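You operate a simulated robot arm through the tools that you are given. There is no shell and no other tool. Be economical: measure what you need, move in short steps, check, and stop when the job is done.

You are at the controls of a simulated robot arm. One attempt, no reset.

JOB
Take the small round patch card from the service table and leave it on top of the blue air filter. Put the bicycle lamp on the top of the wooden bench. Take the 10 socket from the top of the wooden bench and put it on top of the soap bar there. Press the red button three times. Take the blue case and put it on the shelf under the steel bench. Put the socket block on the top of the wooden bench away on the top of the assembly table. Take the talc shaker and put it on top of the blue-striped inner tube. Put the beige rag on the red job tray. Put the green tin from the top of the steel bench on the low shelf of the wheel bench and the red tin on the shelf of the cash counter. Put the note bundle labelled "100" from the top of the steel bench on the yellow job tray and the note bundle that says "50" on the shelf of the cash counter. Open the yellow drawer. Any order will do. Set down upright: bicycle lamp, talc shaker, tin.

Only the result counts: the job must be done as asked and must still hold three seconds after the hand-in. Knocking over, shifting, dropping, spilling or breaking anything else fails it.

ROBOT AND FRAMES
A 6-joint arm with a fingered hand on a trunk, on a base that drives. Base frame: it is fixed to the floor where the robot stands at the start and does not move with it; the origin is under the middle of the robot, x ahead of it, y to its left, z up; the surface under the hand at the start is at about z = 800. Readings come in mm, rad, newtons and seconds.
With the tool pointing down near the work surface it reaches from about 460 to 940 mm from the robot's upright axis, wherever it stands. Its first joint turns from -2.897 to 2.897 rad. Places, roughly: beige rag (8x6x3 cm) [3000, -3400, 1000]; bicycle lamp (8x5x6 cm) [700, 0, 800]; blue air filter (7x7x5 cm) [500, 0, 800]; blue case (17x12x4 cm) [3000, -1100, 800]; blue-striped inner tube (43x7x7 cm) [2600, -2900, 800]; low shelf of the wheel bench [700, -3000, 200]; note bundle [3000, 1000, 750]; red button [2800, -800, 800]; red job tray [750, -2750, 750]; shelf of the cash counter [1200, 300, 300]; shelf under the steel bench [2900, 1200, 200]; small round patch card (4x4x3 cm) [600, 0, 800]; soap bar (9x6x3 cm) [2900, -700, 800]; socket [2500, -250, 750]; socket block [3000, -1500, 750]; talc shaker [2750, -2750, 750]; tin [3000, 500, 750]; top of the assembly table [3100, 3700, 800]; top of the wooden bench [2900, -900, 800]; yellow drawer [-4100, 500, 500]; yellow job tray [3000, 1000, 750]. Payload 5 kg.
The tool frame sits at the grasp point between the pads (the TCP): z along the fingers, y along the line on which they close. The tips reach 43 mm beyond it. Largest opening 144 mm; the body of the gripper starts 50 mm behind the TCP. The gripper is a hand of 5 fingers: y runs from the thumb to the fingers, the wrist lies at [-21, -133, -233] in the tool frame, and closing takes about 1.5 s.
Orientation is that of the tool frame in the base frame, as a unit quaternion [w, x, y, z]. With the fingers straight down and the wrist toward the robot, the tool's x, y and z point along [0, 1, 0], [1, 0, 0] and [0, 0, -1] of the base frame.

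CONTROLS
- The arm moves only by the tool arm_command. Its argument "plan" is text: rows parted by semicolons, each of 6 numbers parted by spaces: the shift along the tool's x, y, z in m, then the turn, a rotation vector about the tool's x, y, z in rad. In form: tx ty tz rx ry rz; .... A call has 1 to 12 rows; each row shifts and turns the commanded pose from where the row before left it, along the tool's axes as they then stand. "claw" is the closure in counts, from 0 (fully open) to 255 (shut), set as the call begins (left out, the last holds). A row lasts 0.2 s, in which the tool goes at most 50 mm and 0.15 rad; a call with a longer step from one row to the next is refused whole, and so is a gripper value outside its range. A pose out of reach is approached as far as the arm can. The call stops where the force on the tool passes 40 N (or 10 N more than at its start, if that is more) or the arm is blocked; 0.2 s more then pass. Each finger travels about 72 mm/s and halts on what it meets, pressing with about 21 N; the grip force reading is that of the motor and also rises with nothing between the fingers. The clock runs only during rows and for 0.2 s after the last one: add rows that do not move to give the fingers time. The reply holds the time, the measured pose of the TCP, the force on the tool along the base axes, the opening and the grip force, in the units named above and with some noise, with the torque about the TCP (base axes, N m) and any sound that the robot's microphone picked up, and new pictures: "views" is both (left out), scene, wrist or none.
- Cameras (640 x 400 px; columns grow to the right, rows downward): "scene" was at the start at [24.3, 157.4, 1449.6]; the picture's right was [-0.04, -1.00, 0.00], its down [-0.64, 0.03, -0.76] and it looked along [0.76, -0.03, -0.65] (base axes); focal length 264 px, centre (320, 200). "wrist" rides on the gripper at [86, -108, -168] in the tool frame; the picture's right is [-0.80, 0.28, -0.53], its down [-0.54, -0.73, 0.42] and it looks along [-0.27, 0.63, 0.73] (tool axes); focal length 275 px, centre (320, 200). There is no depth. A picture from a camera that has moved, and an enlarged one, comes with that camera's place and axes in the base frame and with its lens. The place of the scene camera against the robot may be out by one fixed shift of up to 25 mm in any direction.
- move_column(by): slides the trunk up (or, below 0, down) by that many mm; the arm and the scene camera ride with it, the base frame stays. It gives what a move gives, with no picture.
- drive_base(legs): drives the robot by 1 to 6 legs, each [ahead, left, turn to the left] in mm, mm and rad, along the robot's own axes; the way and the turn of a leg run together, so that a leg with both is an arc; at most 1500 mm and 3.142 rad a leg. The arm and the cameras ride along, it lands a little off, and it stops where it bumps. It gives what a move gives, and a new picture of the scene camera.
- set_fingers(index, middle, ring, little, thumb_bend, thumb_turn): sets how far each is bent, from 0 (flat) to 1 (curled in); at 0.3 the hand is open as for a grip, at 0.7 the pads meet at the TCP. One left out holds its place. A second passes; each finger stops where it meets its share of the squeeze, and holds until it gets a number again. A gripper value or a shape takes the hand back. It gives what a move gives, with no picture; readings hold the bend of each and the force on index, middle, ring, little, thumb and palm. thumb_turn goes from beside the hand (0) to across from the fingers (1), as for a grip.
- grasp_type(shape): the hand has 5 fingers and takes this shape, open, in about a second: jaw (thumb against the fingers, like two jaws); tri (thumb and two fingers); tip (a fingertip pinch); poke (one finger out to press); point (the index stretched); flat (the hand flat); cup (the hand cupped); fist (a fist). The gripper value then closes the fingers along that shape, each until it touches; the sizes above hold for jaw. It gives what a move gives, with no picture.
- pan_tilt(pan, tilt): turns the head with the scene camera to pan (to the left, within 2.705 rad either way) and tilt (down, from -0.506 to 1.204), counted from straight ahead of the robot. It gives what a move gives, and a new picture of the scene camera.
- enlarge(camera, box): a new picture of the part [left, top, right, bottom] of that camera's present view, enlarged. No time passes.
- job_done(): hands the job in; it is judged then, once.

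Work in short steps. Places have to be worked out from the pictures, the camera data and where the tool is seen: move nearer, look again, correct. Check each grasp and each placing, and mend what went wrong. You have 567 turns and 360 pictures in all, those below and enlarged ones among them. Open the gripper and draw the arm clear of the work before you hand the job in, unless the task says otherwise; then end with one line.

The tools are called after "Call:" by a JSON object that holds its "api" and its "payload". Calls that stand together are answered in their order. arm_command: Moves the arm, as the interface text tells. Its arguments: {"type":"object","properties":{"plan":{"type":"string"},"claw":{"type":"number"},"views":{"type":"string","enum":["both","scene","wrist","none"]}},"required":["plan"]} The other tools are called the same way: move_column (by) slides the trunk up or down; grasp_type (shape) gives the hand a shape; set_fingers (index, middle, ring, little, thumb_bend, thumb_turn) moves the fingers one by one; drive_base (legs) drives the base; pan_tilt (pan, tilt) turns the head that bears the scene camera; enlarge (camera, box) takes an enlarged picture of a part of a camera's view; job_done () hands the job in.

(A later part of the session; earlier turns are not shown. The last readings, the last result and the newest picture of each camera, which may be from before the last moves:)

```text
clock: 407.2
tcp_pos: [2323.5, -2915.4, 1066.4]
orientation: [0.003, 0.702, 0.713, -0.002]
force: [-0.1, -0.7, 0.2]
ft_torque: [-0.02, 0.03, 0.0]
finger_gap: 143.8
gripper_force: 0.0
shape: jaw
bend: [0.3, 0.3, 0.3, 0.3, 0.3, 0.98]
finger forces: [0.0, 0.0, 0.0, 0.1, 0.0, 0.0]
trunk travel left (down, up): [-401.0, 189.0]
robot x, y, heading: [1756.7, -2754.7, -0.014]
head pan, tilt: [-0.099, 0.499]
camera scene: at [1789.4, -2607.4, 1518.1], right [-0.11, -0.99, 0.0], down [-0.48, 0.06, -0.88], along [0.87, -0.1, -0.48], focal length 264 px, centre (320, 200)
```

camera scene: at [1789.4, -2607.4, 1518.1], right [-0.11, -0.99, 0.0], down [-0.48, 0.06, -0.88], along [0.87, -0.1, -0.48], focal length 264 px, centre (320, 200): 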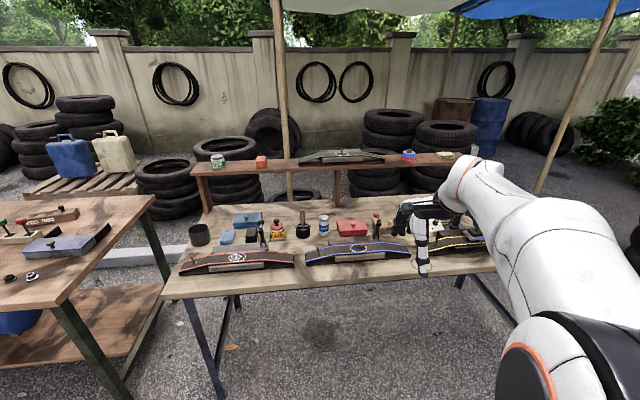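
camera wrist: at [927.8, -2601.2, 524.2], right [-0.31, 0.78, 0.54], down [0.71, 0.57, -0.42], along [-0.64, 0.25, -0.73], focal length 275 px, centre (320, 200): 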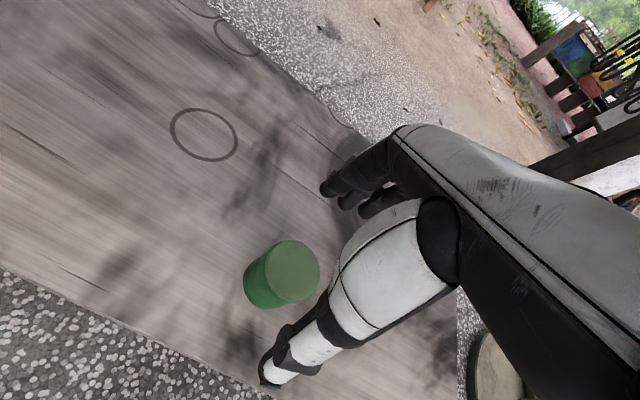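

I zoom on the table to identify the talc shaker, the blue-striped tube and the rag.

Call:
{"api": "enlarge", "payload": {"camera": "scene", "box": [170, 140, 410, 290]}}

Call:
{"api": "enlarge", "payload": {"camera": "scene", "box": [370, 130, 510, 230]}}

```text
2.67 times, centred on (290, 215) of scene
camera zoom: at [1789.4, -2607.4, 1518.1], right [-0.11, -0.99, 0.0], down [-0.48, 0.06, -0.88], along [0.87, -0.1, -0.48], focal length 705 px, centre (400, 160)
```

zoom: 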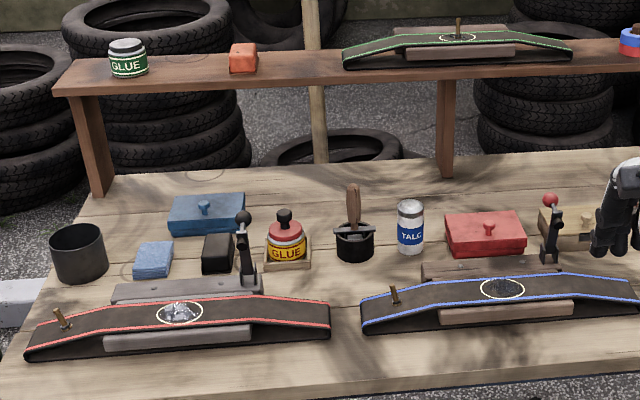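

```text
4.00 times, centred on (440, 180) of scene
camera zoom: at [1789.4, -2607.4, 1518.1], right [-0.11, -0.99, 0.0], down [-0.48, 0.06, -0.88], along [0.87, -0.1, -0.48], focal length 1057 px, centre (-160, 280)
```

zoom: 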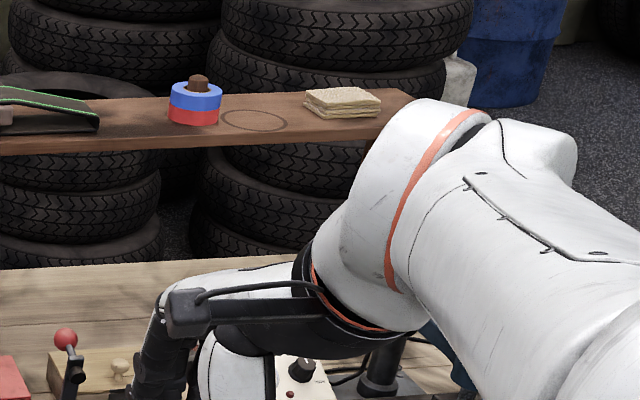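

The TALC can is at about (2750,-2736) and the blue-striped tube's centre at about (2550,-2844). I drive 250 mm closer and take a wrist look.

Call:
{"api": "drive_base", "payload": {"legs": [[250, 0, 0.015]]}}

Call:
{"api": "arm_command", "payload": {"plan": "0.045 0 0 0 0 0;0.045 0 0 0 0 0;0.045 0 0 0 0 0;0.03 0.03 0 0 0 0;0 0 0 0 0 0"}}

```text
clock: 409.0
tcp_pos: [2577.9, -2911.5, 1065.7]
orientation: [0.002, 0.697, 0.717, -0.001]
force: [0.3, -0.6, -0.5]
ft_torque: [-0.02, 0.0, 0.01]
finger_gap: 143.8
gripper_force: 0.2
shape: jaw
bend: [0.3, 0.3, 0.3, 0.3, 0.3, 0.98]
finger forces: [0.0, 0.0, 0.1, 0.1, 0.0, 0.1]
trunk travel left (down, up): [-401.0, 189.0]
robot x, y, heading: [2010.3, -2761.8, -0.002]
head pan, tilt: [-0.099, 0.499]
camera scene: at [2040.7, -2609.4, 1518.1], right [-0.1, -0.99, 0.0], down [-0.48, 0.05, -0.88], along [0.87, -0.09, -0.48], focal length 264 px, centre (320, 200)
```

scene: 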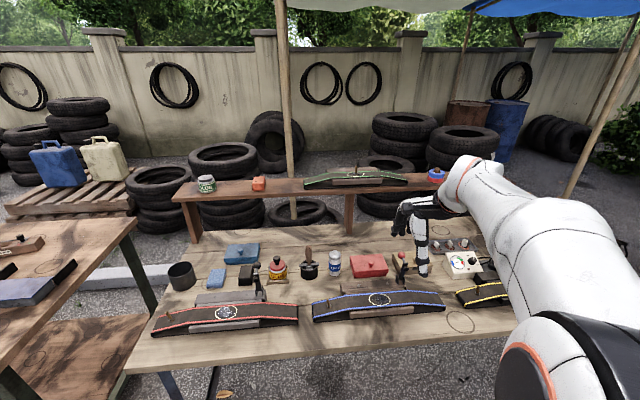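

```text
clock: 410.2
tcp_pos: [2602.6, -2742.0, 1068.3]
orientation: [0.002, 0.697, 0.717, -0.003]
force: [0.2, 0.9, -0.5]
ft_torque: [0.01, 0.02, -0.02]
finger_gap: 143.9
gripper_force: 0.0
shape: jaw
bend: [0.3, 0.3, 0.3, 0.3, 0.3, 0.98]
finger forces: [0.0, 0.1, 0.0, 0.0, 0.0, 0.0]
trunk travel left (down, up): [-401.0, 189.0]
robot x, y, heading: [2011.3, -2760.1, 0.0]
head pan, tilt: [-0.099, 0.499]
camera scene: at [2041.1, -2609.2, 1518.1], right [-0.1, -0.99, 0.0], down [-0.48, 0.05, -0.88], along [0.87, -0.09, -0.48], focal length 264 px, centre (320, 200)
camera wrist: at [2492.2, -2657.6, 1235.6], right [0.31, -0.78, 0.54], down [-0.71, -0.57, -0.42], along [0.63, -0.25, -0.73], focal length 275 px, centre (320, 200)
```

scene: 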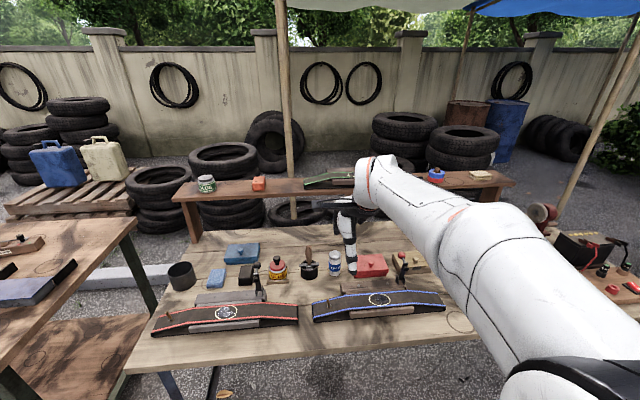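
wrist: 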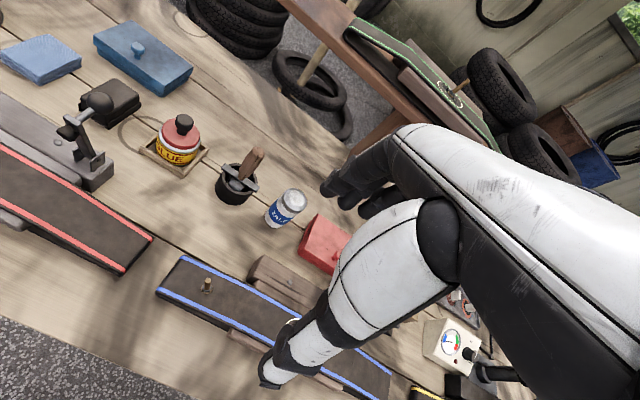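

The talc is at about (2762,-2738), ~90 mm tall, with a pot on the left and a red box on the right. I use the tri grip along x and move above it.

Call:
{"api": "grasp_type", "payload": {"shape": "tri"}}

Call:
{"api": "arm_command", "payload": {"plan": "0.001 0.04 0 0 0 0;0.001 0.04 0 0 0 0;0 0.04 0 0 0 0;0 0.04 0 0 0 0;0 0 0.04 0 0 0;0 0 0.02 0 0 0;0 0 0 0 0 0", "claw": 95, "views": "wrist"}}

```text
clock: 411.1
tcp_pos: [2603.2, -2742.3, 1066.3]
orientation: [0.003, 0.698, 0.716, -0.002]
force: [0.7, -0.5, 0.2]
ft_torque: [0.05, -0.04, -0.01]
finger_gap: 143.9
gripper_force: 0.1
shape: tri
bend: [0.3, 0.3, 0.99, 0.99, 0.3, 0.98]
finger forces: [0.0, 0.1, 0.1, 0.0, 0.1, 0.0]
trunk travel left (down, up): [-401.0, 189.0]
robot x, y, heading: [2012.8, -2758.4, -0.008]
head pan, tilt: [-0.099, 0.499]
```

```text
clock: 412.7
tcp_pos: [2763.6, -2736.2, 1005.9]
orientation: [0.002, 0.697, 0.717, -0.001]
force: [-0.3, -0.6, 0.4]
ft_torque: [0.01, 0.01, -0.02]
finger_gap: 90.4
gripper_force: 0.1
shape: tri
bend: [0.73, 0.4, 0.99, 0.99, 0.64, 1.0]
finger forces: [0.0, 0.0, 0.0, 0.0, 0.1, 0.0]
trunk travel left (down, up): [-401.0, 189.0]
robot x, y, heading: [2011.0, -2756.5, -0.004]
head pan, tilt: [-0.099, 0.499]
camera wrist: at [2652.8, -2652.8, 1175.4], right [0.31, -0.78, 0.54], down [-0.71, -0.57, -0.42], along [0.63, -0.25, -0.73], focal length 275 px, centre (320, 200)
```

wrist: 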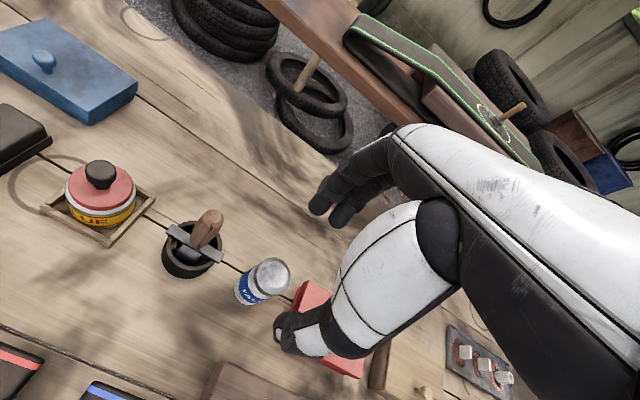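

I zoom for a precise axis of the talc can.

Call:
{"api": "enlarge", "payload": {"camera": "wrist", "box": [210, 230, 330, 330]}}

```text
4.00 times, centred on (270, 280) of wrist
camera zoom: at [2652.8, -2652.8, 1175.4], right [0.31, -0.78, 0.54], down [-0.71, -0.57, -0.42], along [0.63, -0.25, -0.73], focal length 1101 px, centre (520, -120)
```

zoom: 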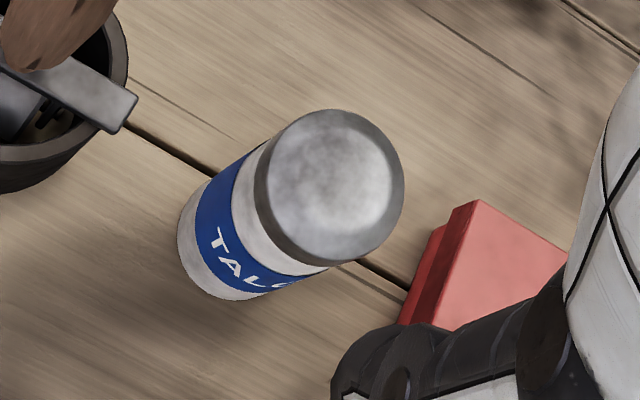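

The can's axis is at (2773,-2740), height about 77. I align and descend to z≈860.

Call:
{"api": "arm_command", "payload": {"plan": "-0.0043 0.0093 0.02 0 0 0;0 0 0.045 0 0 0;0 0 0.045 0 0 0;0 0 0.025 0 0 0;0 0 0.012 0 0 0;0 0 0 0 0 0", "views": "wrist"}}

```text
clock: 414.1
tcp_pos: [2773.3, -2743.5, 859.1]
orientation: [0.003, 0.697, 0.717, -0.002]
force: [0.0, -0.4, -1.0]
ft_torque: [-0.02, 0.01, 0.02]
finger_gap: 90.6
gripper_force: 0.1
shape: tri
bend: [0.73, 0.4, 0.99, 0.99, 0.64, 1.0]
finger forces: [0.1, 0.1, 0.0, 0.0, 0.0, 0.0]
trunk travel left (down, up): [-401.0, 189.0]
robot x, y, heading: [2011.7, -2758.2, -0.003]
head pan, tilt: [-0.099, 0.499]
camera wrist: at [2662.5, -2659.1, 1028.5], right [0.31, -0.78, 0.54], down [-0.71, -0.57, -0.42], along [0.63, -0.25, -0.73], focal length 275 px, centre (320, 200)
```

wrist: 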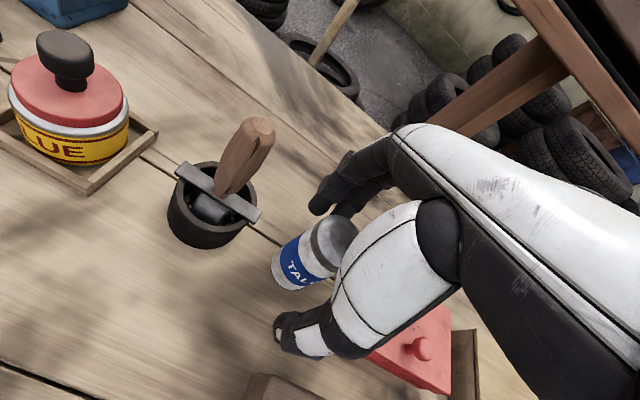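

Positioned well; I close and lift.

Call:
{"api": "arm_command", "payload": {"plan": "0 0 0 0 0 0;0 0 0 0 0 0;0 0 0 0 0 0;0 0 0 0 0 0;0 0 0 0 0 0;0 0 0 0 0 0", "claw": 255, "views": "wrist"}}

Call:
{"api": "arm_command", "payload": {"plan": "0 0 -0.02 0 0 0;0 0 -0.04 0 0 0;0 0 -0.045 0 0 0;0 0 -0.045 0 0 0;0 0 -0.03 0 0 0;0 0 0 0 0 0", "views": "none"}}

```text
clock: 415.5
tcp_pos: [2772.5, -2743.0, 859.9]
orientation: [0.003, 0.697, 0.717, -0.001]
force: [-0.4, 0.4, -0.1]
ft_torque: [0.05, -0.03, 0.0]
finger_gap: 37.0
gripper_force: 21.3
shape: tri
bend: [0.74, 0.56, 1.0, 1.0, 0.74, 1.0]
finger forces: [8.6, 9.3, 0.0, 0.0, 18.4, 0.0]
trunk travel left (down, up): [-401.0, 189.0]
robot x, y, heading: [2009.0, -2758.9, -0.002]
head pan, tilt: [-0.099, 0.499]
camera wrist: at [2662.5, -2659.1, 1028.6], right [0.31, -0.78, 0.54], down [-0.71, -0.57, -0.42], along [0.63, -0.25, -0.73], focal length 275 px, centre (320, 200)
```

wrist: 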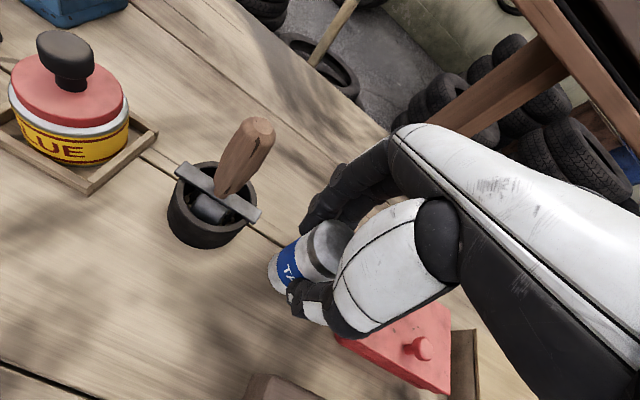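

```text
clock: 416.9
tcp_pos: [2770.0, -2741.9, 1038.5]
orientation: [0.002, 0.697, 0.717, -0.002]
force: [-0.1, 0.6, -1.0]
ft_torque: [0.02, -0.03, 0.03]
finger_gap: 37.0
gripper_force: 21.0
shape: tri
bend: [0.74, 0.56, 1.0, 1.0, 0.74, 1.0]
finger forces: [8.7, 9.5, 0.0, 0.0, 18.6, 0.0]
trunk travel left (down, up): [-401.0, 189.0]
robot x, y, heading: [2010.7, -2763.7, -0.006]
head pan, tilt: [-0.099, 0.499]
```

Held. I move over toward the blue-striped tube to measure its top.

Call:
{"api": "arm_command", "payload": {"plan": "-0.012 -0.045 0 0 0 0;-0.012 -0.045 0 0 0 0;-0.012 -0.045 0 0 0 0;-0.012 -0.045 0 0 0 0;0 -0.035 0 0 0 0;0 0 0 0 0 0"}}

Call:
{"api": "enlarge", "payload": {"camera": "scene", "box": [290, 240, 470, 350]}}

```text
clock: 418.3
tcp_pos: [2558.5, -2795.7, 1038.1]
orientation: [0.003, 0.697, 0.717, -0.001]
force: [-0.5, -0.7, -1.9]
ft_torque: [0.01, -0.03, -0.03]
finger_gap: 36.7
gripper_force: 21.4
shape: tri
bend: [0.74, 0.56, 1.0, 1.0, 0.74, 1.0]
finger forces: [9.0, 9.7, 0.0, 0.0, 18.7, 0.0]
trunk travel left (down, up): [-401.0, 189.0]
robot x, y, heading: [2010.1, -2763.2, -0.001]
head pan, tilt: [-0.099, 0.499]
camera scene: at [2040.3, -2609.3, 1518.1], right [-0.1, -0.99, 0.0], down [-0.48, 0.05, -0.88], along [0.87, -0.09, -0.48], focal length 264 px, centre (320, 200)
camera wrist: at [2446.5, -2713.3, 1207.6], right [0.31, -0.78, 0.54], down [-0.71, -0.57, -0.42], along [0.64, -0.25, -0.73], focal length 275 px, centre (320, 200)
```

scene: 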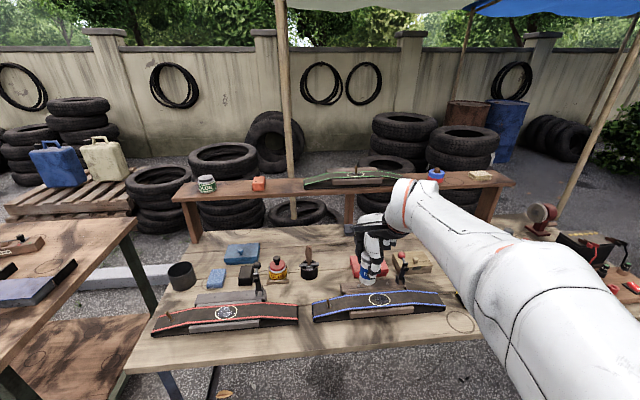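
wrist: 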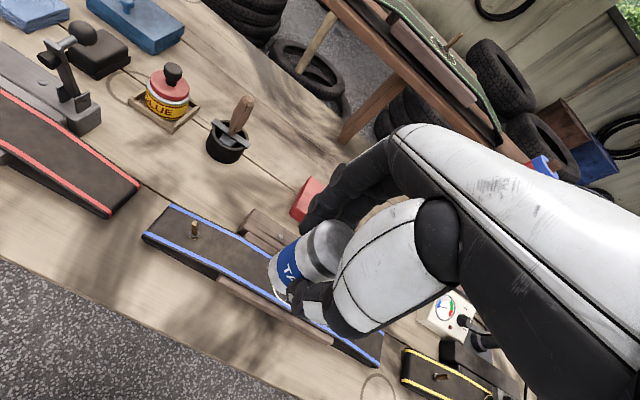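

```text
3.56 times, centred on (380, 295) of scene
camera zoom: at [2040.3, -2609.3, 1518.1], right [-0.1, -0.99, 0.0], down [-0.48, 0.05, -0.88], along [0.87, -0.09, -0.48], focal length 940 px, centre (107, -138)
```

zoom: 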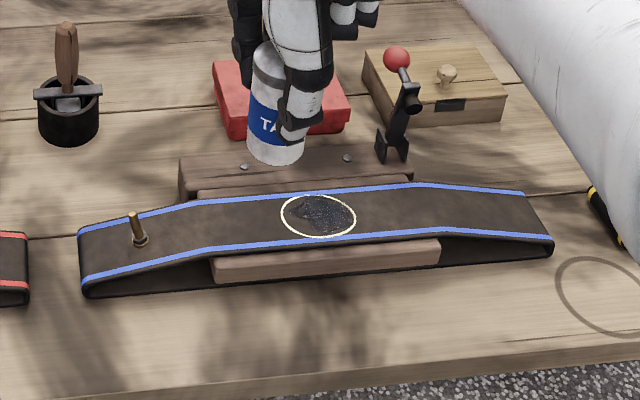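

The tube has a flat plateau in the middle with the oval at about (2560,-2845). I move over it and lower part way.

Call:
{"api": "arm_command", "payload": {"plan": "-0.024 0 0 0 0 0;-0.024 0 0.02 0 0 0;0 0 0.04 0 0 0;0 0 0.02 0 0 0;0 0 0 0 0 0"}}

Call:
{"api": "enlarge", "payload": {"camera": "scene", "box": [290, 240, 470, 350]}}

Call:
{"api": "enlarge", "payload": {"camera": "wrist", "box": [160, 180, 400, 380]}}

```text
clock: 419.5
tcp_pos: [2560.6, -2845.0, 957.2]
orientation: [0.003, 0.697, 0.717, -0.002]
force: [-0.1, -0.1, -1.1]
ft_torque: [-0.02, 0.02, -0.01]
finger_gap: 36.9
gripper_force: 20.9
shape: tri
bend: [0.74, 0.56, 1.0, 1.0, 0.74, 1.0]
finger forces: [8.9, 9.6, 0.0, 0.0, 18.5, 0.0]
trunk travel left (down, up): [-401.0, 189.0]
robot x, y, heading: [2007.7, -2759.4, 0.001]
head pan, tilt: [-0.099, 0.499]
camera scene: at [2040.8, -2609.4, 1518.1], right [-0.1, -0.99, 0.0], down [-0.48, 0.05, -0.88], along [0.87, -0.09, -0.48], focal length 264 px, centre (320, 200)
camera wrist: at [2449.6, -2760.3, 1126.5], right [0.31, -0.78, 0.54], down [-0.71, -0.57, -0.42], along [0.63, -0.25, -0.73], focal length 275 px, centre (320, 200)
```

scene: 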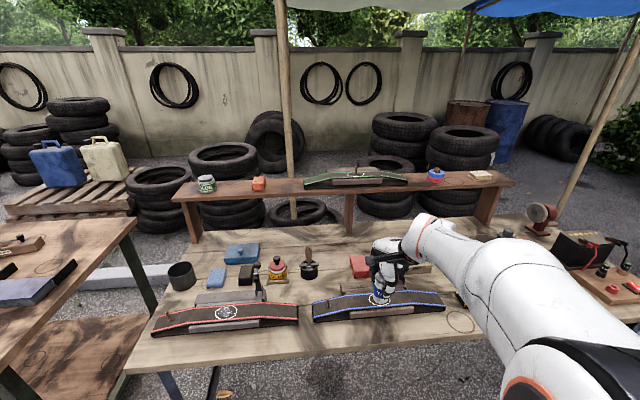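
wrist: 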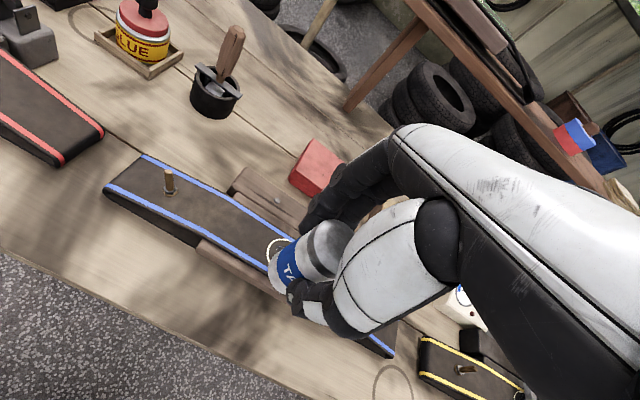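

```text
3.56 times, centred on (380, 295) of scene
camera zoom: at [2040.8, -2609.4, 1518.1], right [-0.1, -0.99, 0.0], down [-0.48, 0.05, -0.88], along [0.87, -0.09, -0.48], focal length 940 px, centre (107, -138)
```

zoom: 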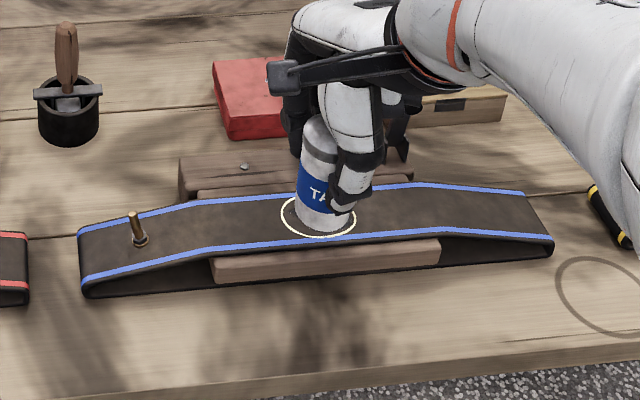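

```text
2.00 times, centred on (280, 280) of wrist
camera zoom: at [2449.6, -2760.3, 1126.5], right [0.31, -0.78, 0.54], down [-0.71, -0.57, -0.42], along [0.63, -0.25, -0.73], focal length 551 px, centre (400, 40)
```

zoom: 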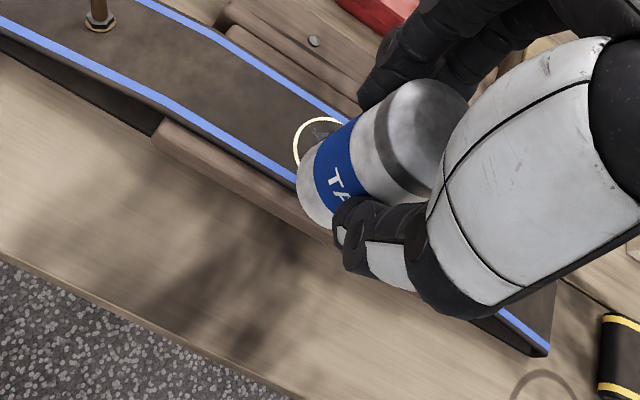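

The wrist view puts the plateau's centre line at x≈2581, so I shift +20 mm forward and lower to about 12 mm above.

Call:
{"api": "arm_command", "payload": {"plan": "0 0.02 0 0 0 0;0 0 0.015 0 0 0;0 0 0 0 0 0"}}

Call:
{"api": "enlarge", "payload": {"camera": "scene", "box": [330, 260, 430, 330]}}

Call:
{"api": "enlarge", "payload": {"camera": "wrist", "box": [220, 200, 380, 330]}}

```text
clock: 420.3
tcp_pos: [2580.4, -2844.0, 943.8]
orientation: [0.003, 0.697, 0.717, -0.002]
force: [0.2, 0.1, -2.0]
ft_torque: [0.02, 0.02, 0.0]
finger_gap: 37.0
gripper_force: 21.0
shape: tri
bend: [0.74, 0.56, 1.0, 1.0, 0.74, 1.0]
finger forces: [8.9, 9.6, 0.0, 0.0, 18.5, 0.1]
trunk travel left (down, up): [-401.0, 189.0]
robot x, y, heading: [2008.8, -2761.5, -0.003]
head pan, tilt: [-0.099, 0.499]
camera scene: at [2040.8, -2609.4, 1518.1], right [-0.1, -0.99, 0.0], down [-0.48, 0.05, -0.88], along [0.87, -0.09, -0.48], focal length 264 px, centre (320, 200)
camera wrist: at [2469.9, -2760.1, 1112.7], right [0.31, -0.78, 0.54], down [-0.71, -0.57, -0.42], along [0.63, -0.25, -0.73], focal length 275 px, centre (320, 200)
```

scene: 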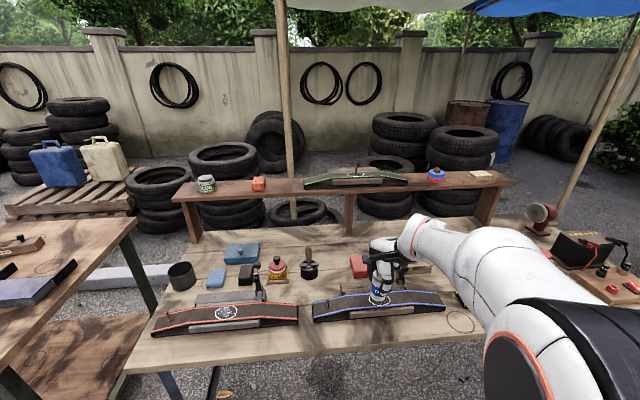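
wrist: 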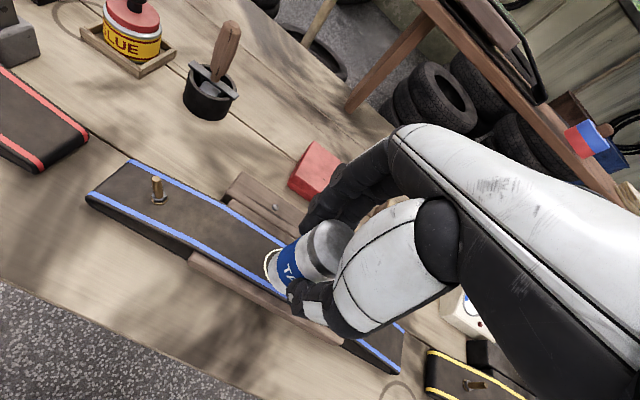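

```text
5.71 times, centred on (380, 295) of scene
camera zoom: at [2040.8, -2609.4, 1518.1], right [-0.1, -0.99, 0.0], down [-0.48, 0.05, -0.88], along [0.87, -0.09, -0.48], focal length 1510 px, centre (-23, -343)
```

zoom: 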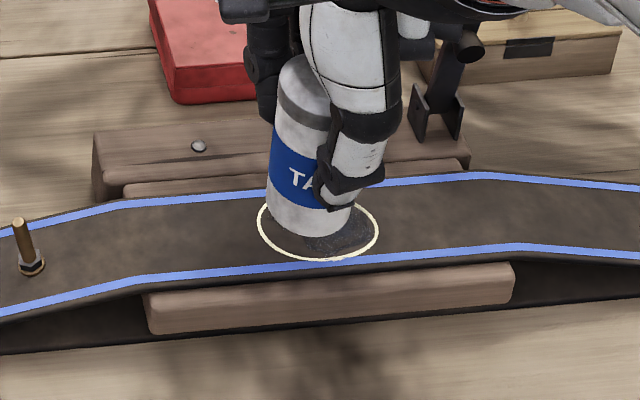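

```text
3.08 times, centred on (300, 265) of wrist
camera zoom: at [2469.9, -2760.1, 1112.7], right [0.31, -0.78, 0.54], down [-0.71, -0.57, -0.42], along [0.63, -0.25, -0.73], focal length 847 px, centre (382, 0)
```

zoom: 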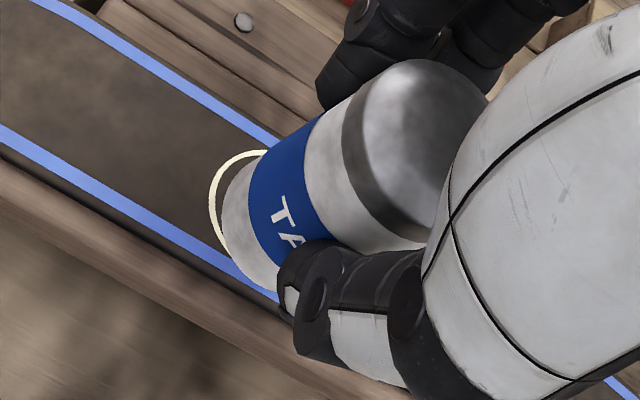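

It looks centred over the oval. I lower in small steps to contact.

Call:
{"api": "arm_command", "payload": {"plan": "0 0 0.004 0 0 0;0 0 0.003 0 0 0;0 0 0.003 0 0 0;0 0 0 0 0 0", "views": "none"}}

```text
clock: 421.3
tcp_pos: [2580.3, -2844.3, 932.2]
orientation: [0.003, 0.697, 0.717, -0.002]
force: [0.7, -0.7, -0.3]
ft_torque: [0.0, -0.01, -0.03]
finger_gap: 36.8
gripper_force: 20.5
shape: tri
bend: [0.74, 0.56, 1.0, 1.0, 0.74, 1.0]
finger forces: [9.0, 9.6, 0.0, 0.0, 18.5, 0.1]
trunk travel left (down, up): [-401.0, 189.0]
robot x, y, heading: [2007.7, -2759.2, -0.001]
head pan, tilt: [-0.099, 0.499]
```

Call:
{"api": "arm_command", "payload": {"plan": "0 0 0.002 0 0 0;0 0 0.002 0 0 0;0 0 0 0 0 0", "views": "none"}}

```text
clock: 422.1
tcp_pos: [2580.6, -2845.7, 930.8]
orientation: [0.002, 0.697, 0.717, -0.003]
force: [-0.2, -0.6, -1.4]
ft_torque: [-0.03, 0.02, 0.04]
finger_gap: 37.0
gripper_force: 21.5
shape: tri
bend: [0.74, 0.56, 1.0, 1.0, 0.74, 1.0]
finger forces: [9.0, 9.7, 0.0, 0.0, 18.5, 0.1]
trunk travel left (down, up): [-401.0, 189.0]
robot x, y, heading: [2010.4, -2765.9, 0.003]
head pan, tilt: [-0.099, 0.499]
```

Call:
{"api": "arm_command", "payload": {"plan": "0 0 0.002 0 0 0;0 0 0.001 0 0 0;0 0 0 0 0 0", "views": "scene"}}

Call:
{"api": "enlarge", "payload": {"camera": "scene", "box": [330, 260, 430, 330]}}

```text
clock: 422.9
tcp_pos: [2579.3, -2845.2, 926.4]
orientation: [0.002, 0.697, 0.717, -0.002]
force: [0.2, -0.7, -1.4]
ft_torque: [0.0, 0.01, 0.0]
finger_gap: 36.9
gripper_force: 20.6
shape: tri
bend: [0.74, 0.56, 1.0, 1.0, 0.74, 1.0]
finger forces: [9.0, 9.6, 0.0, 0.0, 18.4, 0.0]
trunk travel left (down, up): [-401.0, 189.0]
robot x, y, heading: [2009.7, -2760.4, -0.007]
head pan, tilt: [-0.099, 0.499]
camera scene: at [2040.7, -2609.4, 1518.1], right [-0.1, -0.99, 0.0], down [-0.48, 0.05, -0.88], along [0.87, -0.09, -0.48], focal length 264 px, centre (320, 200)
```

scene: 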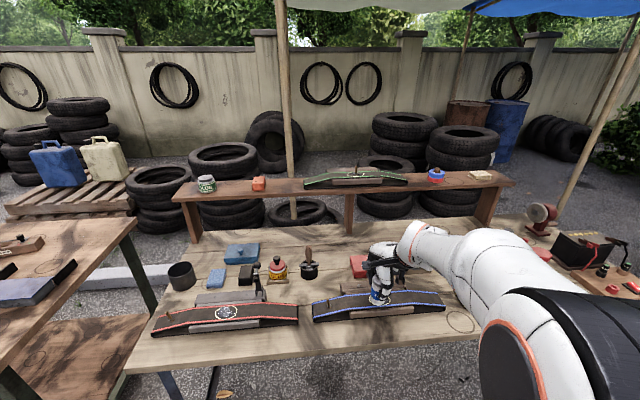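

```text
5.71 times, centred on (380, 295) of scene
camera zoom: at [2040.7, -2609.4, 1518.1], right [-0.1, -0.99, 0.0], down [-0.48, 0.05, -0.88], along [0.87, -0.09, -0.48], focal length 1510 px, centre (-23, -343)
```

zoom: 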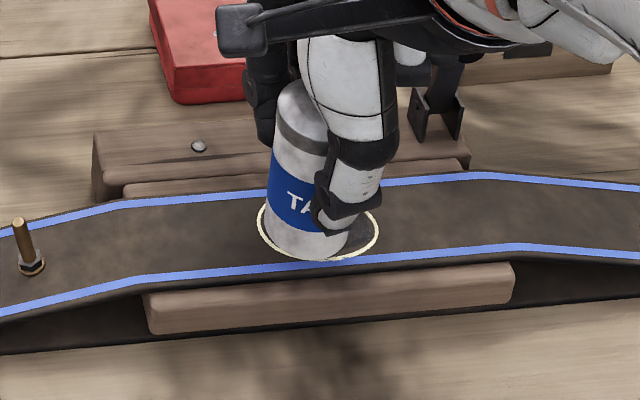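

It's slightly in front and left of the oval's centre; I nudge +6 mm in x and −5 mm in y, then continue down.

Call:
{"api": "arm_command", "payload": {"plan": "-0.005 0.006 0 0 0 0;0 0 0.002 0 0 0;0 0 0.002 0 0 0;0 0 0 0 0 0", "views": "none"}}

```text
clock: 423.9
tcp_pos: [2587.0, -2848.9, 922.7]
orientation: [0.003, 0.697, 0.717, -0.003]
force: [0.4, 1.0, -1.3]
ft_torque: [0.01, 0.0, 0.0]
finger_gap: 36.7
gripper_force: 20.7
shape: tri
bend: [0.74, 0.56, 1.0, 1.0, 0.74, 1.0]
finger forces: [9.0, 9.7, 0.0, 0.0, 18.4, 0.0]
trunk travel left (down, up): [-401.0, 189.0]
robot x, y, heading: [2010.6, -2761.2, -0.006]
head pan, tilt: [-0.099, 0.499]
```

Call:
{"api": "arm_command", "payload": {"plan": "0 0 0.002 0 0 0;0 0 0.002 0 0 0;0 0 0 0 0 0", "views": "none"}}

```text
clock: 424.7
tcp_pos: [2586.8, -2850.2, 919.6]
orientation: [0.003, 0.697, 0.717, -0.003]
force: [-0.1, -1.1, -0.8]
ft_torque: [0.02, 0.02, -0.01]
finger_gap: 36.8
gripper_force: 20.4
shape: tri
bend: [0.74, 0.56, 1.0, 1.0, 0.74, 1.0]
finger forces: [9.0, 9.6, 0.0, 0.1, 18.5, 0.1]
trunk travel left (down, up): [-401.0, 189.0]
robot x, y, heading: [2009.0, -2763.7, -0.003]
head pan, tilt: [-0.099, 0.499]
```

Call:
{"api": "arm_command", "payload": {"plan": "0 0 0.002 0 0 0;0 0 0.002 0 0 0;0 0 0 0 0 0", "views": "scene"}}

Call:
{"api": "enlarge", "payload": {"camera": "scene", "box": [330, 260, 430, 330]}}

```text
clock: 425.5
tcp_pos: [2586.0, -2849.5, 915.6]
orientation: [0.002, 0.697, 0.717, -0.002]
force: [-0.2, -1.3, -1.3]
ft_torque: [-0.03, 0.01, 0.0]
finger_gap: 37.1
gripper_force: 20.9
shape: tri
bend: [0.74, 0.56, 1.0, 1.0, 0.74, 1.0]
finger forces: [9.0, 9.6, 0.0, 0.1, 18.5, 0.0]
trunk travel left (down, up): [-401.0, 189.0]
robot x, y, heading: [2012.8, -2759.5, 0.001]
head pan, tilt: [-0.099, 0.499]
camera scene: at [2040.7, -2609.4, 1518.1], right [-0.1, -0.99, 0.0], down [-0.48, 0.05, -0.88], along [0.87, -0.09, -0.48], focal length 264 px, centre (320, 200)
```

scene: 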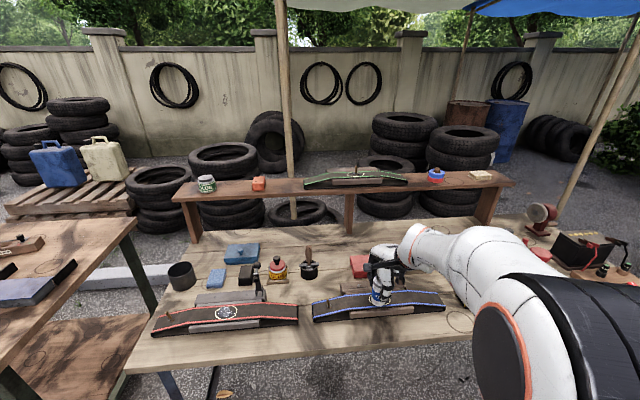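

```text
5.71 times, centred on (380, 295) of scene
camera zoom: at [2040.7, -2609.4, 1518.1], right [-0.1, -0.99, 0.0], down [-0.48, 0.05, -0.88], along [0.87, -0.09, -0.48], focal length 1510 px, centre (-23, -343)
```

zoom: 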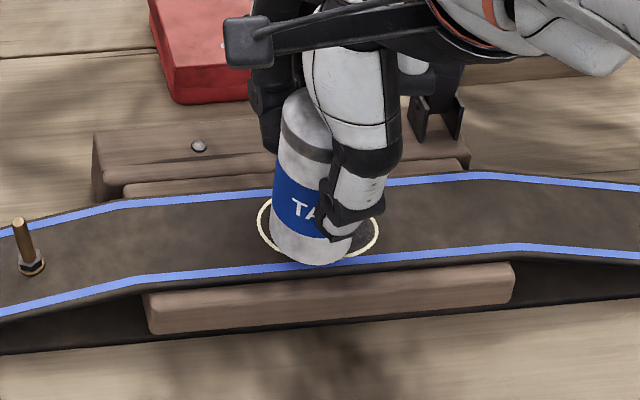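

Still no contact; the plateau is lower (~845), so its centre line is nearer x≈2592. I shift +7 mm and keep lowering.

Call:
{"api": "arm_command", "payload": {"plan": "0 0.007 0 0 0 0;0 0 0.003 0 0 0;0 0 0.002 0 0 0;0 0 0 0 0 0", "views": "none"}}

```text
clock: 426.5
tcp_pos: [2594.0, -2849.1, 910.0]
orientation: [0.002, 0.697, 0.717, -0.002]
force: [0.8, 1.1, -1.4]
ft_torque: [-0.04, 0.0, -0.01]
finger_gap: 36.8
gripper_force: 21.0
shape: tri
bend: [0.74, 0.56, 1.0, 1.0, 0.74, 1.0]
finger forces: [9.0, 9.7, 0.0, 0.0, 18.6, 0.1]
trunk travel left (down, up): [-401.0, 189.0]
robot x, y, heading: [2010.9, -2760.5, 0.002]
head pan, tilt: [-0.099, 0.499]
```

Call:
{"api": "arm_command", "payload": {"plan": "0 0 0.002 0 0 0;0 0 0.002 0 0 0;0 0 0 0 0 0", "views": "none"}}

Call:
{"api": "arm_command", "payload": {"plan": "0 0 0.002 0 0 0;0 0 0.001 0 0 0;0 0 0 0 0 0", "views": "scene"}}

Call:
{"api": "enlarge", "payload": {"camera": "scene", "box": [330, 260, 430, 330]}}

```text
clock: 427.3
tcp_pos: [2594.4, -2850.1, 905.4]
orientation: [0.002, 0.697, 0.717, -0.002]
force: [-0.4, -0.4, -1.2]
ft_torque: [0.02, 0.02, -0.03]
finger_gap: 36.8
gripper_force: 20.7
shape: tri
bend: [0.74, 0.56, 1.0, 1.0, 0.74, 1.0]
finger forces: [9.0, 9.8, 0.1, 0.1, 18.4, 0.0]
trunk travel left (down, up): [-401.0, 189.0]
robot x, y, heading: [2011.8, -2760.8, -0.0]
head pan, tilt: [-0.099, 0.499]
```

```text
clock: 428.1
tcp_pos: [2594.6, -2848.7, 904.5]
orientation: [0.004, 0.697, 0.717, -0.002]
force: [0.7, -0.1, 9.9]
ft_torque: [-0.04, -0.03, -0.01]
finger_gap: 37.1
gripper_force: 20.7
shape: tri
bend: [0.74, 0.56, 1.0, 1.0, 0.74, 1.0]
finger forces: [9.9, 10.9, 0.0, 0.0, 20.1, 0.1]
trunk travel left (down, up): [-401.0, 189.0]
robot x, y, heading: [2006.2, -2762.2, -0.005]
head pan, tilt: [-0.099, 0.499]
camera scene: at [2040.1, -2609.4, 1518.2], right [-0.1, -0.99, 0.0], down [-0.48, 0.05, -0.88], along [0.87, -0.09, -0.48], focal length 264 px, centre (320, 200)
```

scene: 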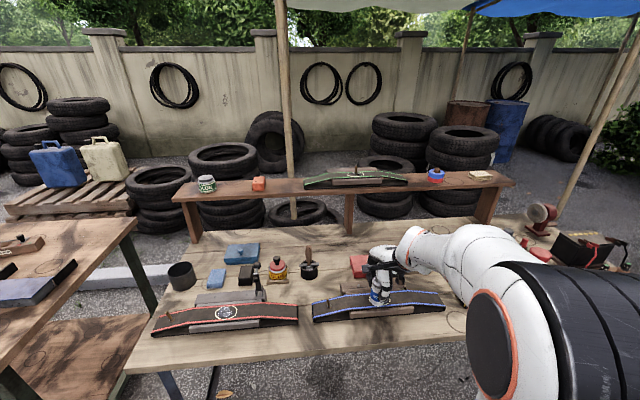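

```text
5.71 times, centred on (380, 295) of scene
camera zoom: at [2040.1, -2609.4, 1518.2], right [-0.1, -0.99, 0.0], down [-0.48, 0.05, -0.88], along [0.87, -0.09, -0.48], focal length 1510 px, centre (-23, -343)
```

zoom: 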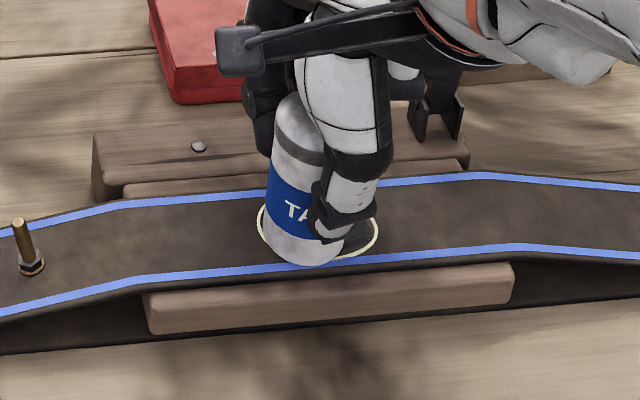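

Contact found, but the can sits about 10 mm toward the near stripe. I lift 4 mm, shift +9 mm forward, and set down again.

Call:
{"api": "arm_command", "payload": {"plan": "0 0 -0.005 0 0 0;-0.003 0.009 0 0 0 0;0 0 0 0 0 0;0 0 0.003 0 0 0;0 0 0.0015 0 0 0;0 0 0 0 0 0", "views": "scene"}}

Call:
{"api": "enlarge", "payload": {"camera": "scene", "box": [330, 260, 430, 330]}}

```text
clock: 429.5
tcp_pos: [2602.3, -2851.5, 903.7]
orientation: [0.004, 0.697, 0.717, -0.001]
force: [0.4, 0.7, 4.2]
ft_torque: [0.01, -0.01, -0.03]
finger_gap: 37.1
gripper_force: 20.7
shape: tri
bend: [0.74, 0.56, 1.0, 1.0, 0.74, 1.0]
finger forces: [9.8, 10.5, 0.0, 0.1, 20.0, 0.0]
trunk travel left (down, up): [-401.0, 189.0]
robot x, y, heading: [2007.5, -2760.7, -0.006]
head pan, tilt: [-0.099, 0.499]
camera scene: at [2040.3, -2609.3, 1518.2], right [-0.1, -0.99, 0.0], down [-0.48, 0.05, -0.88], along [0.87, -0.09, -0.48], focal length 264 px, centre (320, 200)
```

scene: 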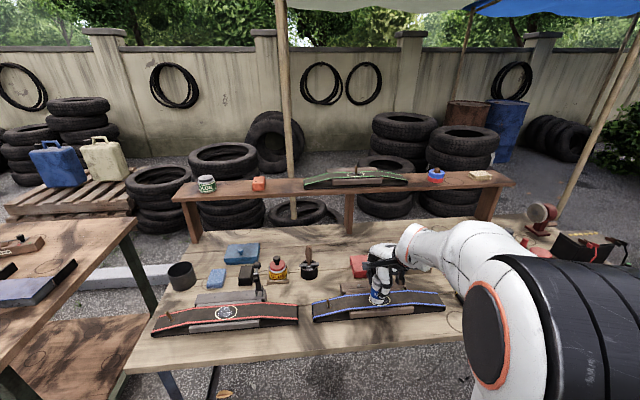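

```text
5.71 times, centred on (380, 295) of scene
camera zoom: at [2040.3, -2609.3, 1518.2], right [-0.1, -0.99, 0.0], down [-0.48, 0.05, -0.88], along [0.87, -0.09, -0.48], focal length 1510 px, centre (-23, -343)
```

zoom: 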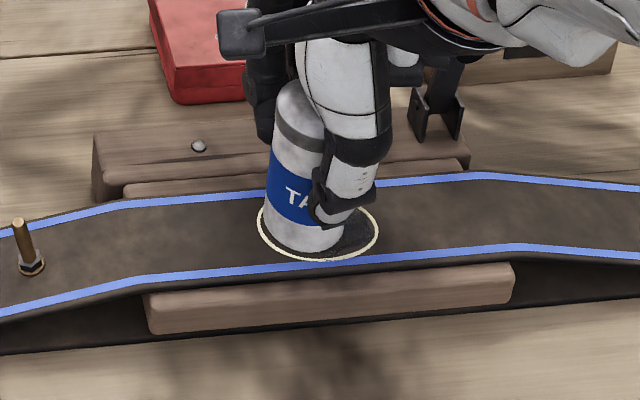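

Now it's well centred, with light contact at 4 N. I open and rise.

Call:
{"api": "arm_command", "payload": {"plan": "0 0 0 0 0 0;0 0 0 0 0 0;0 0 0 0 0 0;0 0 0 0 0 0;0 0 0 0 0 0;0 0 -0.02 0 0 0;0 0 -0.045 0 0 0;0 0 -0.045 0 0 0;0 0 -0.045 0 0 0;0 0 0 0 0 0", "claw": 130}}

Call:
{"api": "enlarge", "payload": {"camera": "scene", "box": [330, 250, 430, 330]}}

```text
clock: 431.7
tcp_pos: [2604.3, -2848.5, 1057.8]
orientation: [0.003, 0.697, 0.717, -0.003]
force: [-1.2, -0.1, 0.1]
ft_torque: [-0.03, -0.04, 0.01]
finger_gap: 70.5
gripper_force: 0.1
shape: tri
bend: [0.74, 0.45, 0.99, 0.99, 0.71, 1.0]
finger forces: [0.0, 0.0, 0.0, 0.0, 0.0, 0.1]
trunk travel left (down, up): [-401.0, 189.0]
robot x, y, heading: [2010.1, -2759.3, -0.0]
head pan, tilt: [-0.099, 0.499]
camera scene: at [2040.3, -2609.3, 1518.1], right [-0.1, -0.99, 0.0], down [-0.48, 0.05, -0.88], along [0.87, -0.09, -0.48], focal length 264 px, centre (320, 200)
camera wrist: at [2493.4, -2764.6, 1227.5], right [0.31, -0.78, 0.54], down [-0.71, -0.57, -0.42], along [0.63, -0.25, -0.73], focal length 275 px, centre (320, 200)
```

scene: 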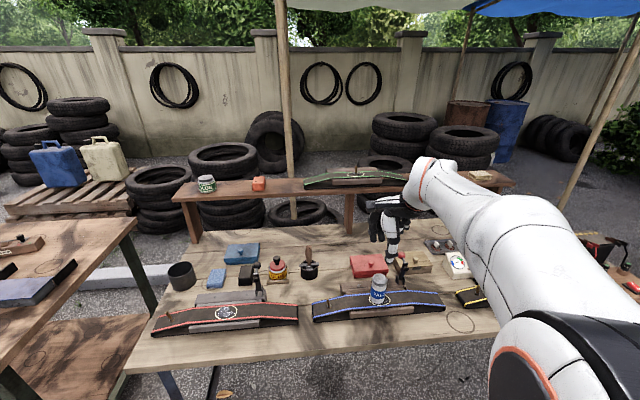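
wrist: 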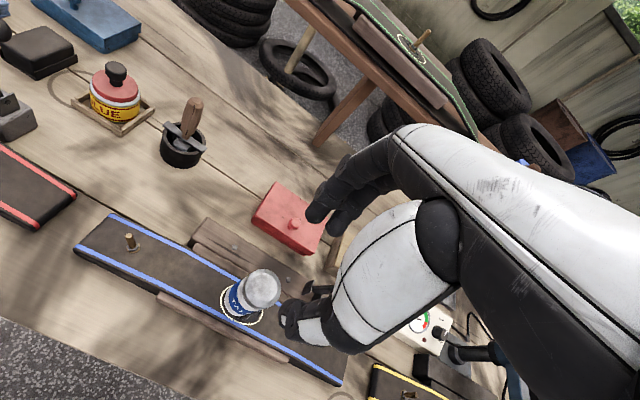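

```text
5.00 times, centred on (380, 290) of scene
camera zoom: at [2040.3, -2609.3, 1518.1], right [-0.1, -0.99, 0.0], down [-0.48, 0.05, -0.88], along [0.87, -0.09, -0.48], focal length 1322 px, centre (20, -250)
```

zoom: 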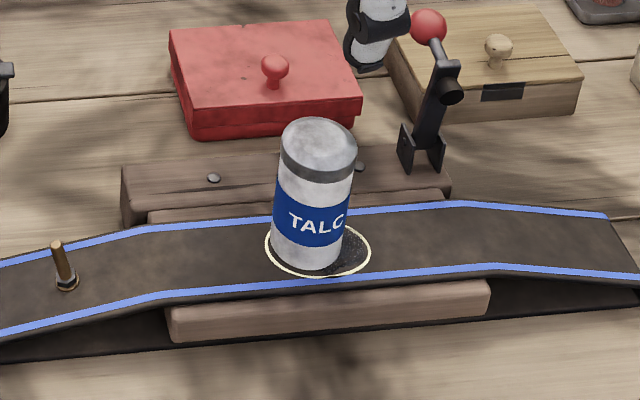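

The talc stands on the blue-striped tube. Next the rag on the raised shelf at the right: I raise the trunk, strafe right and look.

Call:
{"api": "move_column", "payload": {"by": 150}}

Call:
{"api": "drive_base", "payload": {"legs": [[-60, 0, 0], [0, -500, 0]]}}

Call:
{"api": "pan_tilt", "payload": {"pan": 0.15, "tilt": 0.7}}

```text
clock: 433.5
tcp_pos: [2604.7, -2848.4, 1207.3]
orientation: [0.002, 0.697, 0.717, -0.002]
force: [-0.7, -0.4, -0.6]
ft_torque: [-0.02, 0.03, -0.01]
finger_gap: 70.0
gripper_force: 0.0
shape: tri
bend: [0.74, 0.45, 0.99, 0.99, 0.71, 1.0]
finger forces: [0.1, 0.0, 0.0, 0.0, 0.0, 0.1]
trunk travel left (down, up): [-551.0, 39.0]
robot x, y, heading: [2010.3, -2758.7, -0.004]
head pan, tilt: [-0.099, 0.499]
```

```text
clock: 437.0
tcp_pos: [2537.9, -3363.1, 1206.9]
orientation: [0.003, 0.701, 0.713, -0.002]
force: [-0.8, 0.1, -0.3]
ft_torque: [0.02, 0.01, -0.03]
finger_gap: 70.0
gripper_force: 0.1
shape: tri
bend: [0.74, 0.45, 0.99, 0.99, 0.71, 1.0]
finger forces: [0.1, 0.0, 0.1, 0.0, 0.0, 0.0]
trunk travel left (down, up): [-551.0, 39.0]
robot x, y, heading: [1946.1, -3269.0, -0.012]
head pan, tilt: [-0.099, 0.499]
camera scene: at [1977.3, -3118.1, 1668.1], right [-0.11, -0.99, 0.0], down [-0.48, 0.05, -0.88], along [0.87, -0.1, -0.48], focal length 264 px, centre (320, 200)
```

scene: 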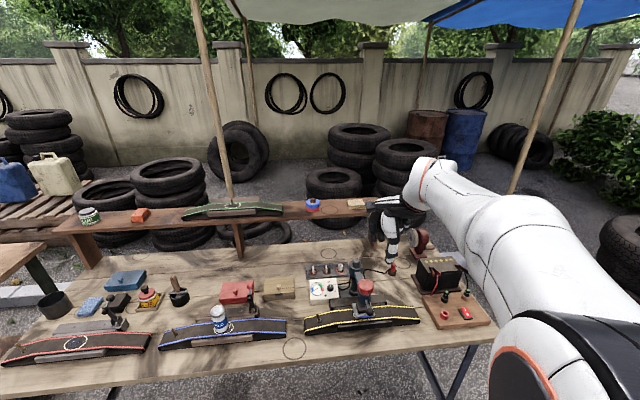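

```text
clock: 437.8
tcp_pos: [2538.8, -3364.3, 1206.9]
orientation: [0.003, 0.701, 0.713, -0.002]
force: [0.3, 1.1, 0.4]
ft_torque: [-0.01, 0.01, 0.0]
finger_gap: 70.1
gripper_force: 0.1
shape: tri
bend: [0.74, 0.45, 0.99, 0.99, 0.71, 1.0]
finger forces: [0.0, 0.0, 0.1, 0.0, 0.1, 0.1]
trunk travel left (down, up): [-551.0, 39.0]
robot x, y, heading: [1942.3, -3266.9, -0.016]
head pan, tilt: [0.15, 0.7]
camera scene: at [1971.1, -3096.0, 1650.4], right [0.13, -0.99, 0.0], down [-0.64, -0.09, -0.77], along [0.76, 0.1, -0.64], focal length 264 px, centre (320, 200)
```

scene: 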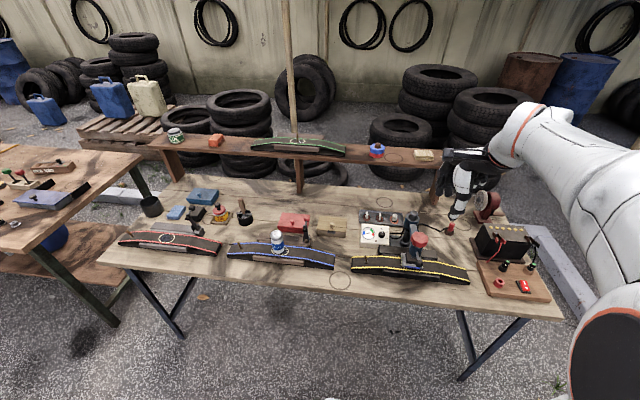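

The rag is near (3110,-3435) on the raised shelf. I strafe 110 mm right and drive 250 mm ahead, hand high, then take a wrist look.

Call:
{"api": "drive_base", "payload": {"legs": [[0, -110, 0.012], [250, 0, 0]]}}

Call:
{"api": "arm_command", "payload": {"plan": "0 0.04 0 0 0 0;0 0.04 0 0 0 0;0 0 0 0 0 0"}}

```text
clock: 440.4
tcp_pos: [2785.5, -3468.7, 1208.4]
orientation: [0.002, 0.696, 0.718, -0.001]
force: [0.3, -0.9, 0.1]
ft_torque: [0.0, 0.04, 0.03]
finger_gap: 70.1
gripper_force: 0.0
shape: tri
bend: [0.74, 0.45, 0.99, 0.99, 0.71, 1.0]
finger forces: [0.0, 0.1, 0.0, 0.0, 0.0, 0.0]
trunk travel left (down, up): [-551.0, 39.0]
robot x, y, heading: [2190.3, -3385.4, -0.001]
head pan, tilt: [0.15, 0.7]
camera scene: at [2214.5, -3209.0, 1650.3], right [0.15, -0.99, 0.0], down [-0.64, -0.1, -0.76], along [0.76, 0.11, -0.64], focal length 264 px, centre (320, 200)
```

scene: 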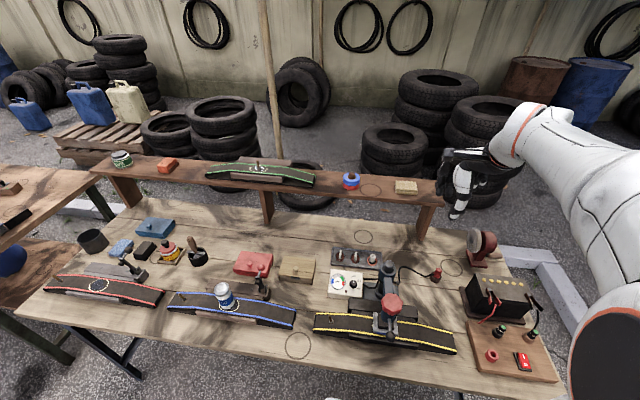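

```text
clock: 441.2
tcp_pos: [2865.4, -3467.3, 1208.8]
orientation: [0.003, 0.696, 0.718, -0.001]
force: [-0.1, -1.0, 0.0]
ft_torque: [0.03, 0.02, -0.01]
finger_gap: 70.4
gripper_force: 0.1
shape: tri
bend: [0.74, 0.45, 0.99, 0.99, 0.71, 1.0]
finger forces: [0.1, 0.0, 0.0, 0.1, 0.0, 0.1]
trunk travel left (down, up): [-551.0, 39.0]
robot x, y, heading: [2189.5, -3383.2, 0.0]
head pan, tilt: [0.15, 0.7]
camera scene: at [2213.6, -3208.9, 1650.4], right [0.15, -0.99, 0.0], down [-0.64, -0.1, -0.76], along [0.76, 0.11, -0.64], focal length 264 px, centre (320, 200)
camera wrist: at [2754.1, -3383.2, 1378.1], right [0.31, -0.78, 0.54], down [-0.71, -0.57, -0.42], along [0.64, -0.25, -0.73], focal length 275 px, centre (320, 200)
```

scene: 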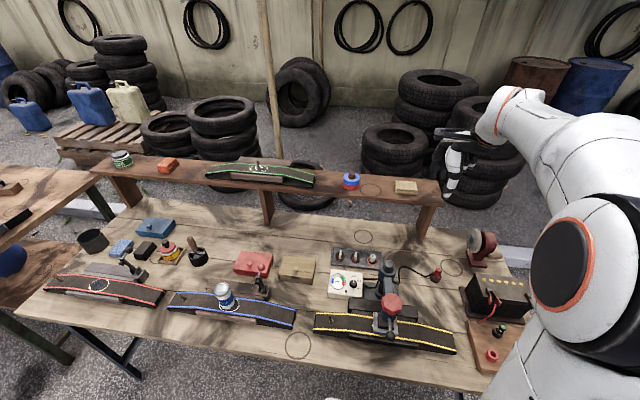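
wrist: 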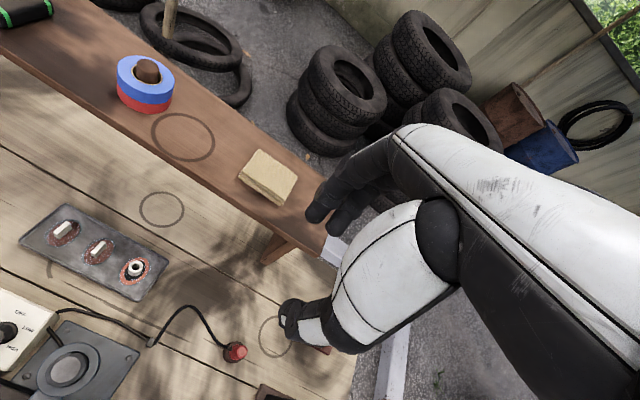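

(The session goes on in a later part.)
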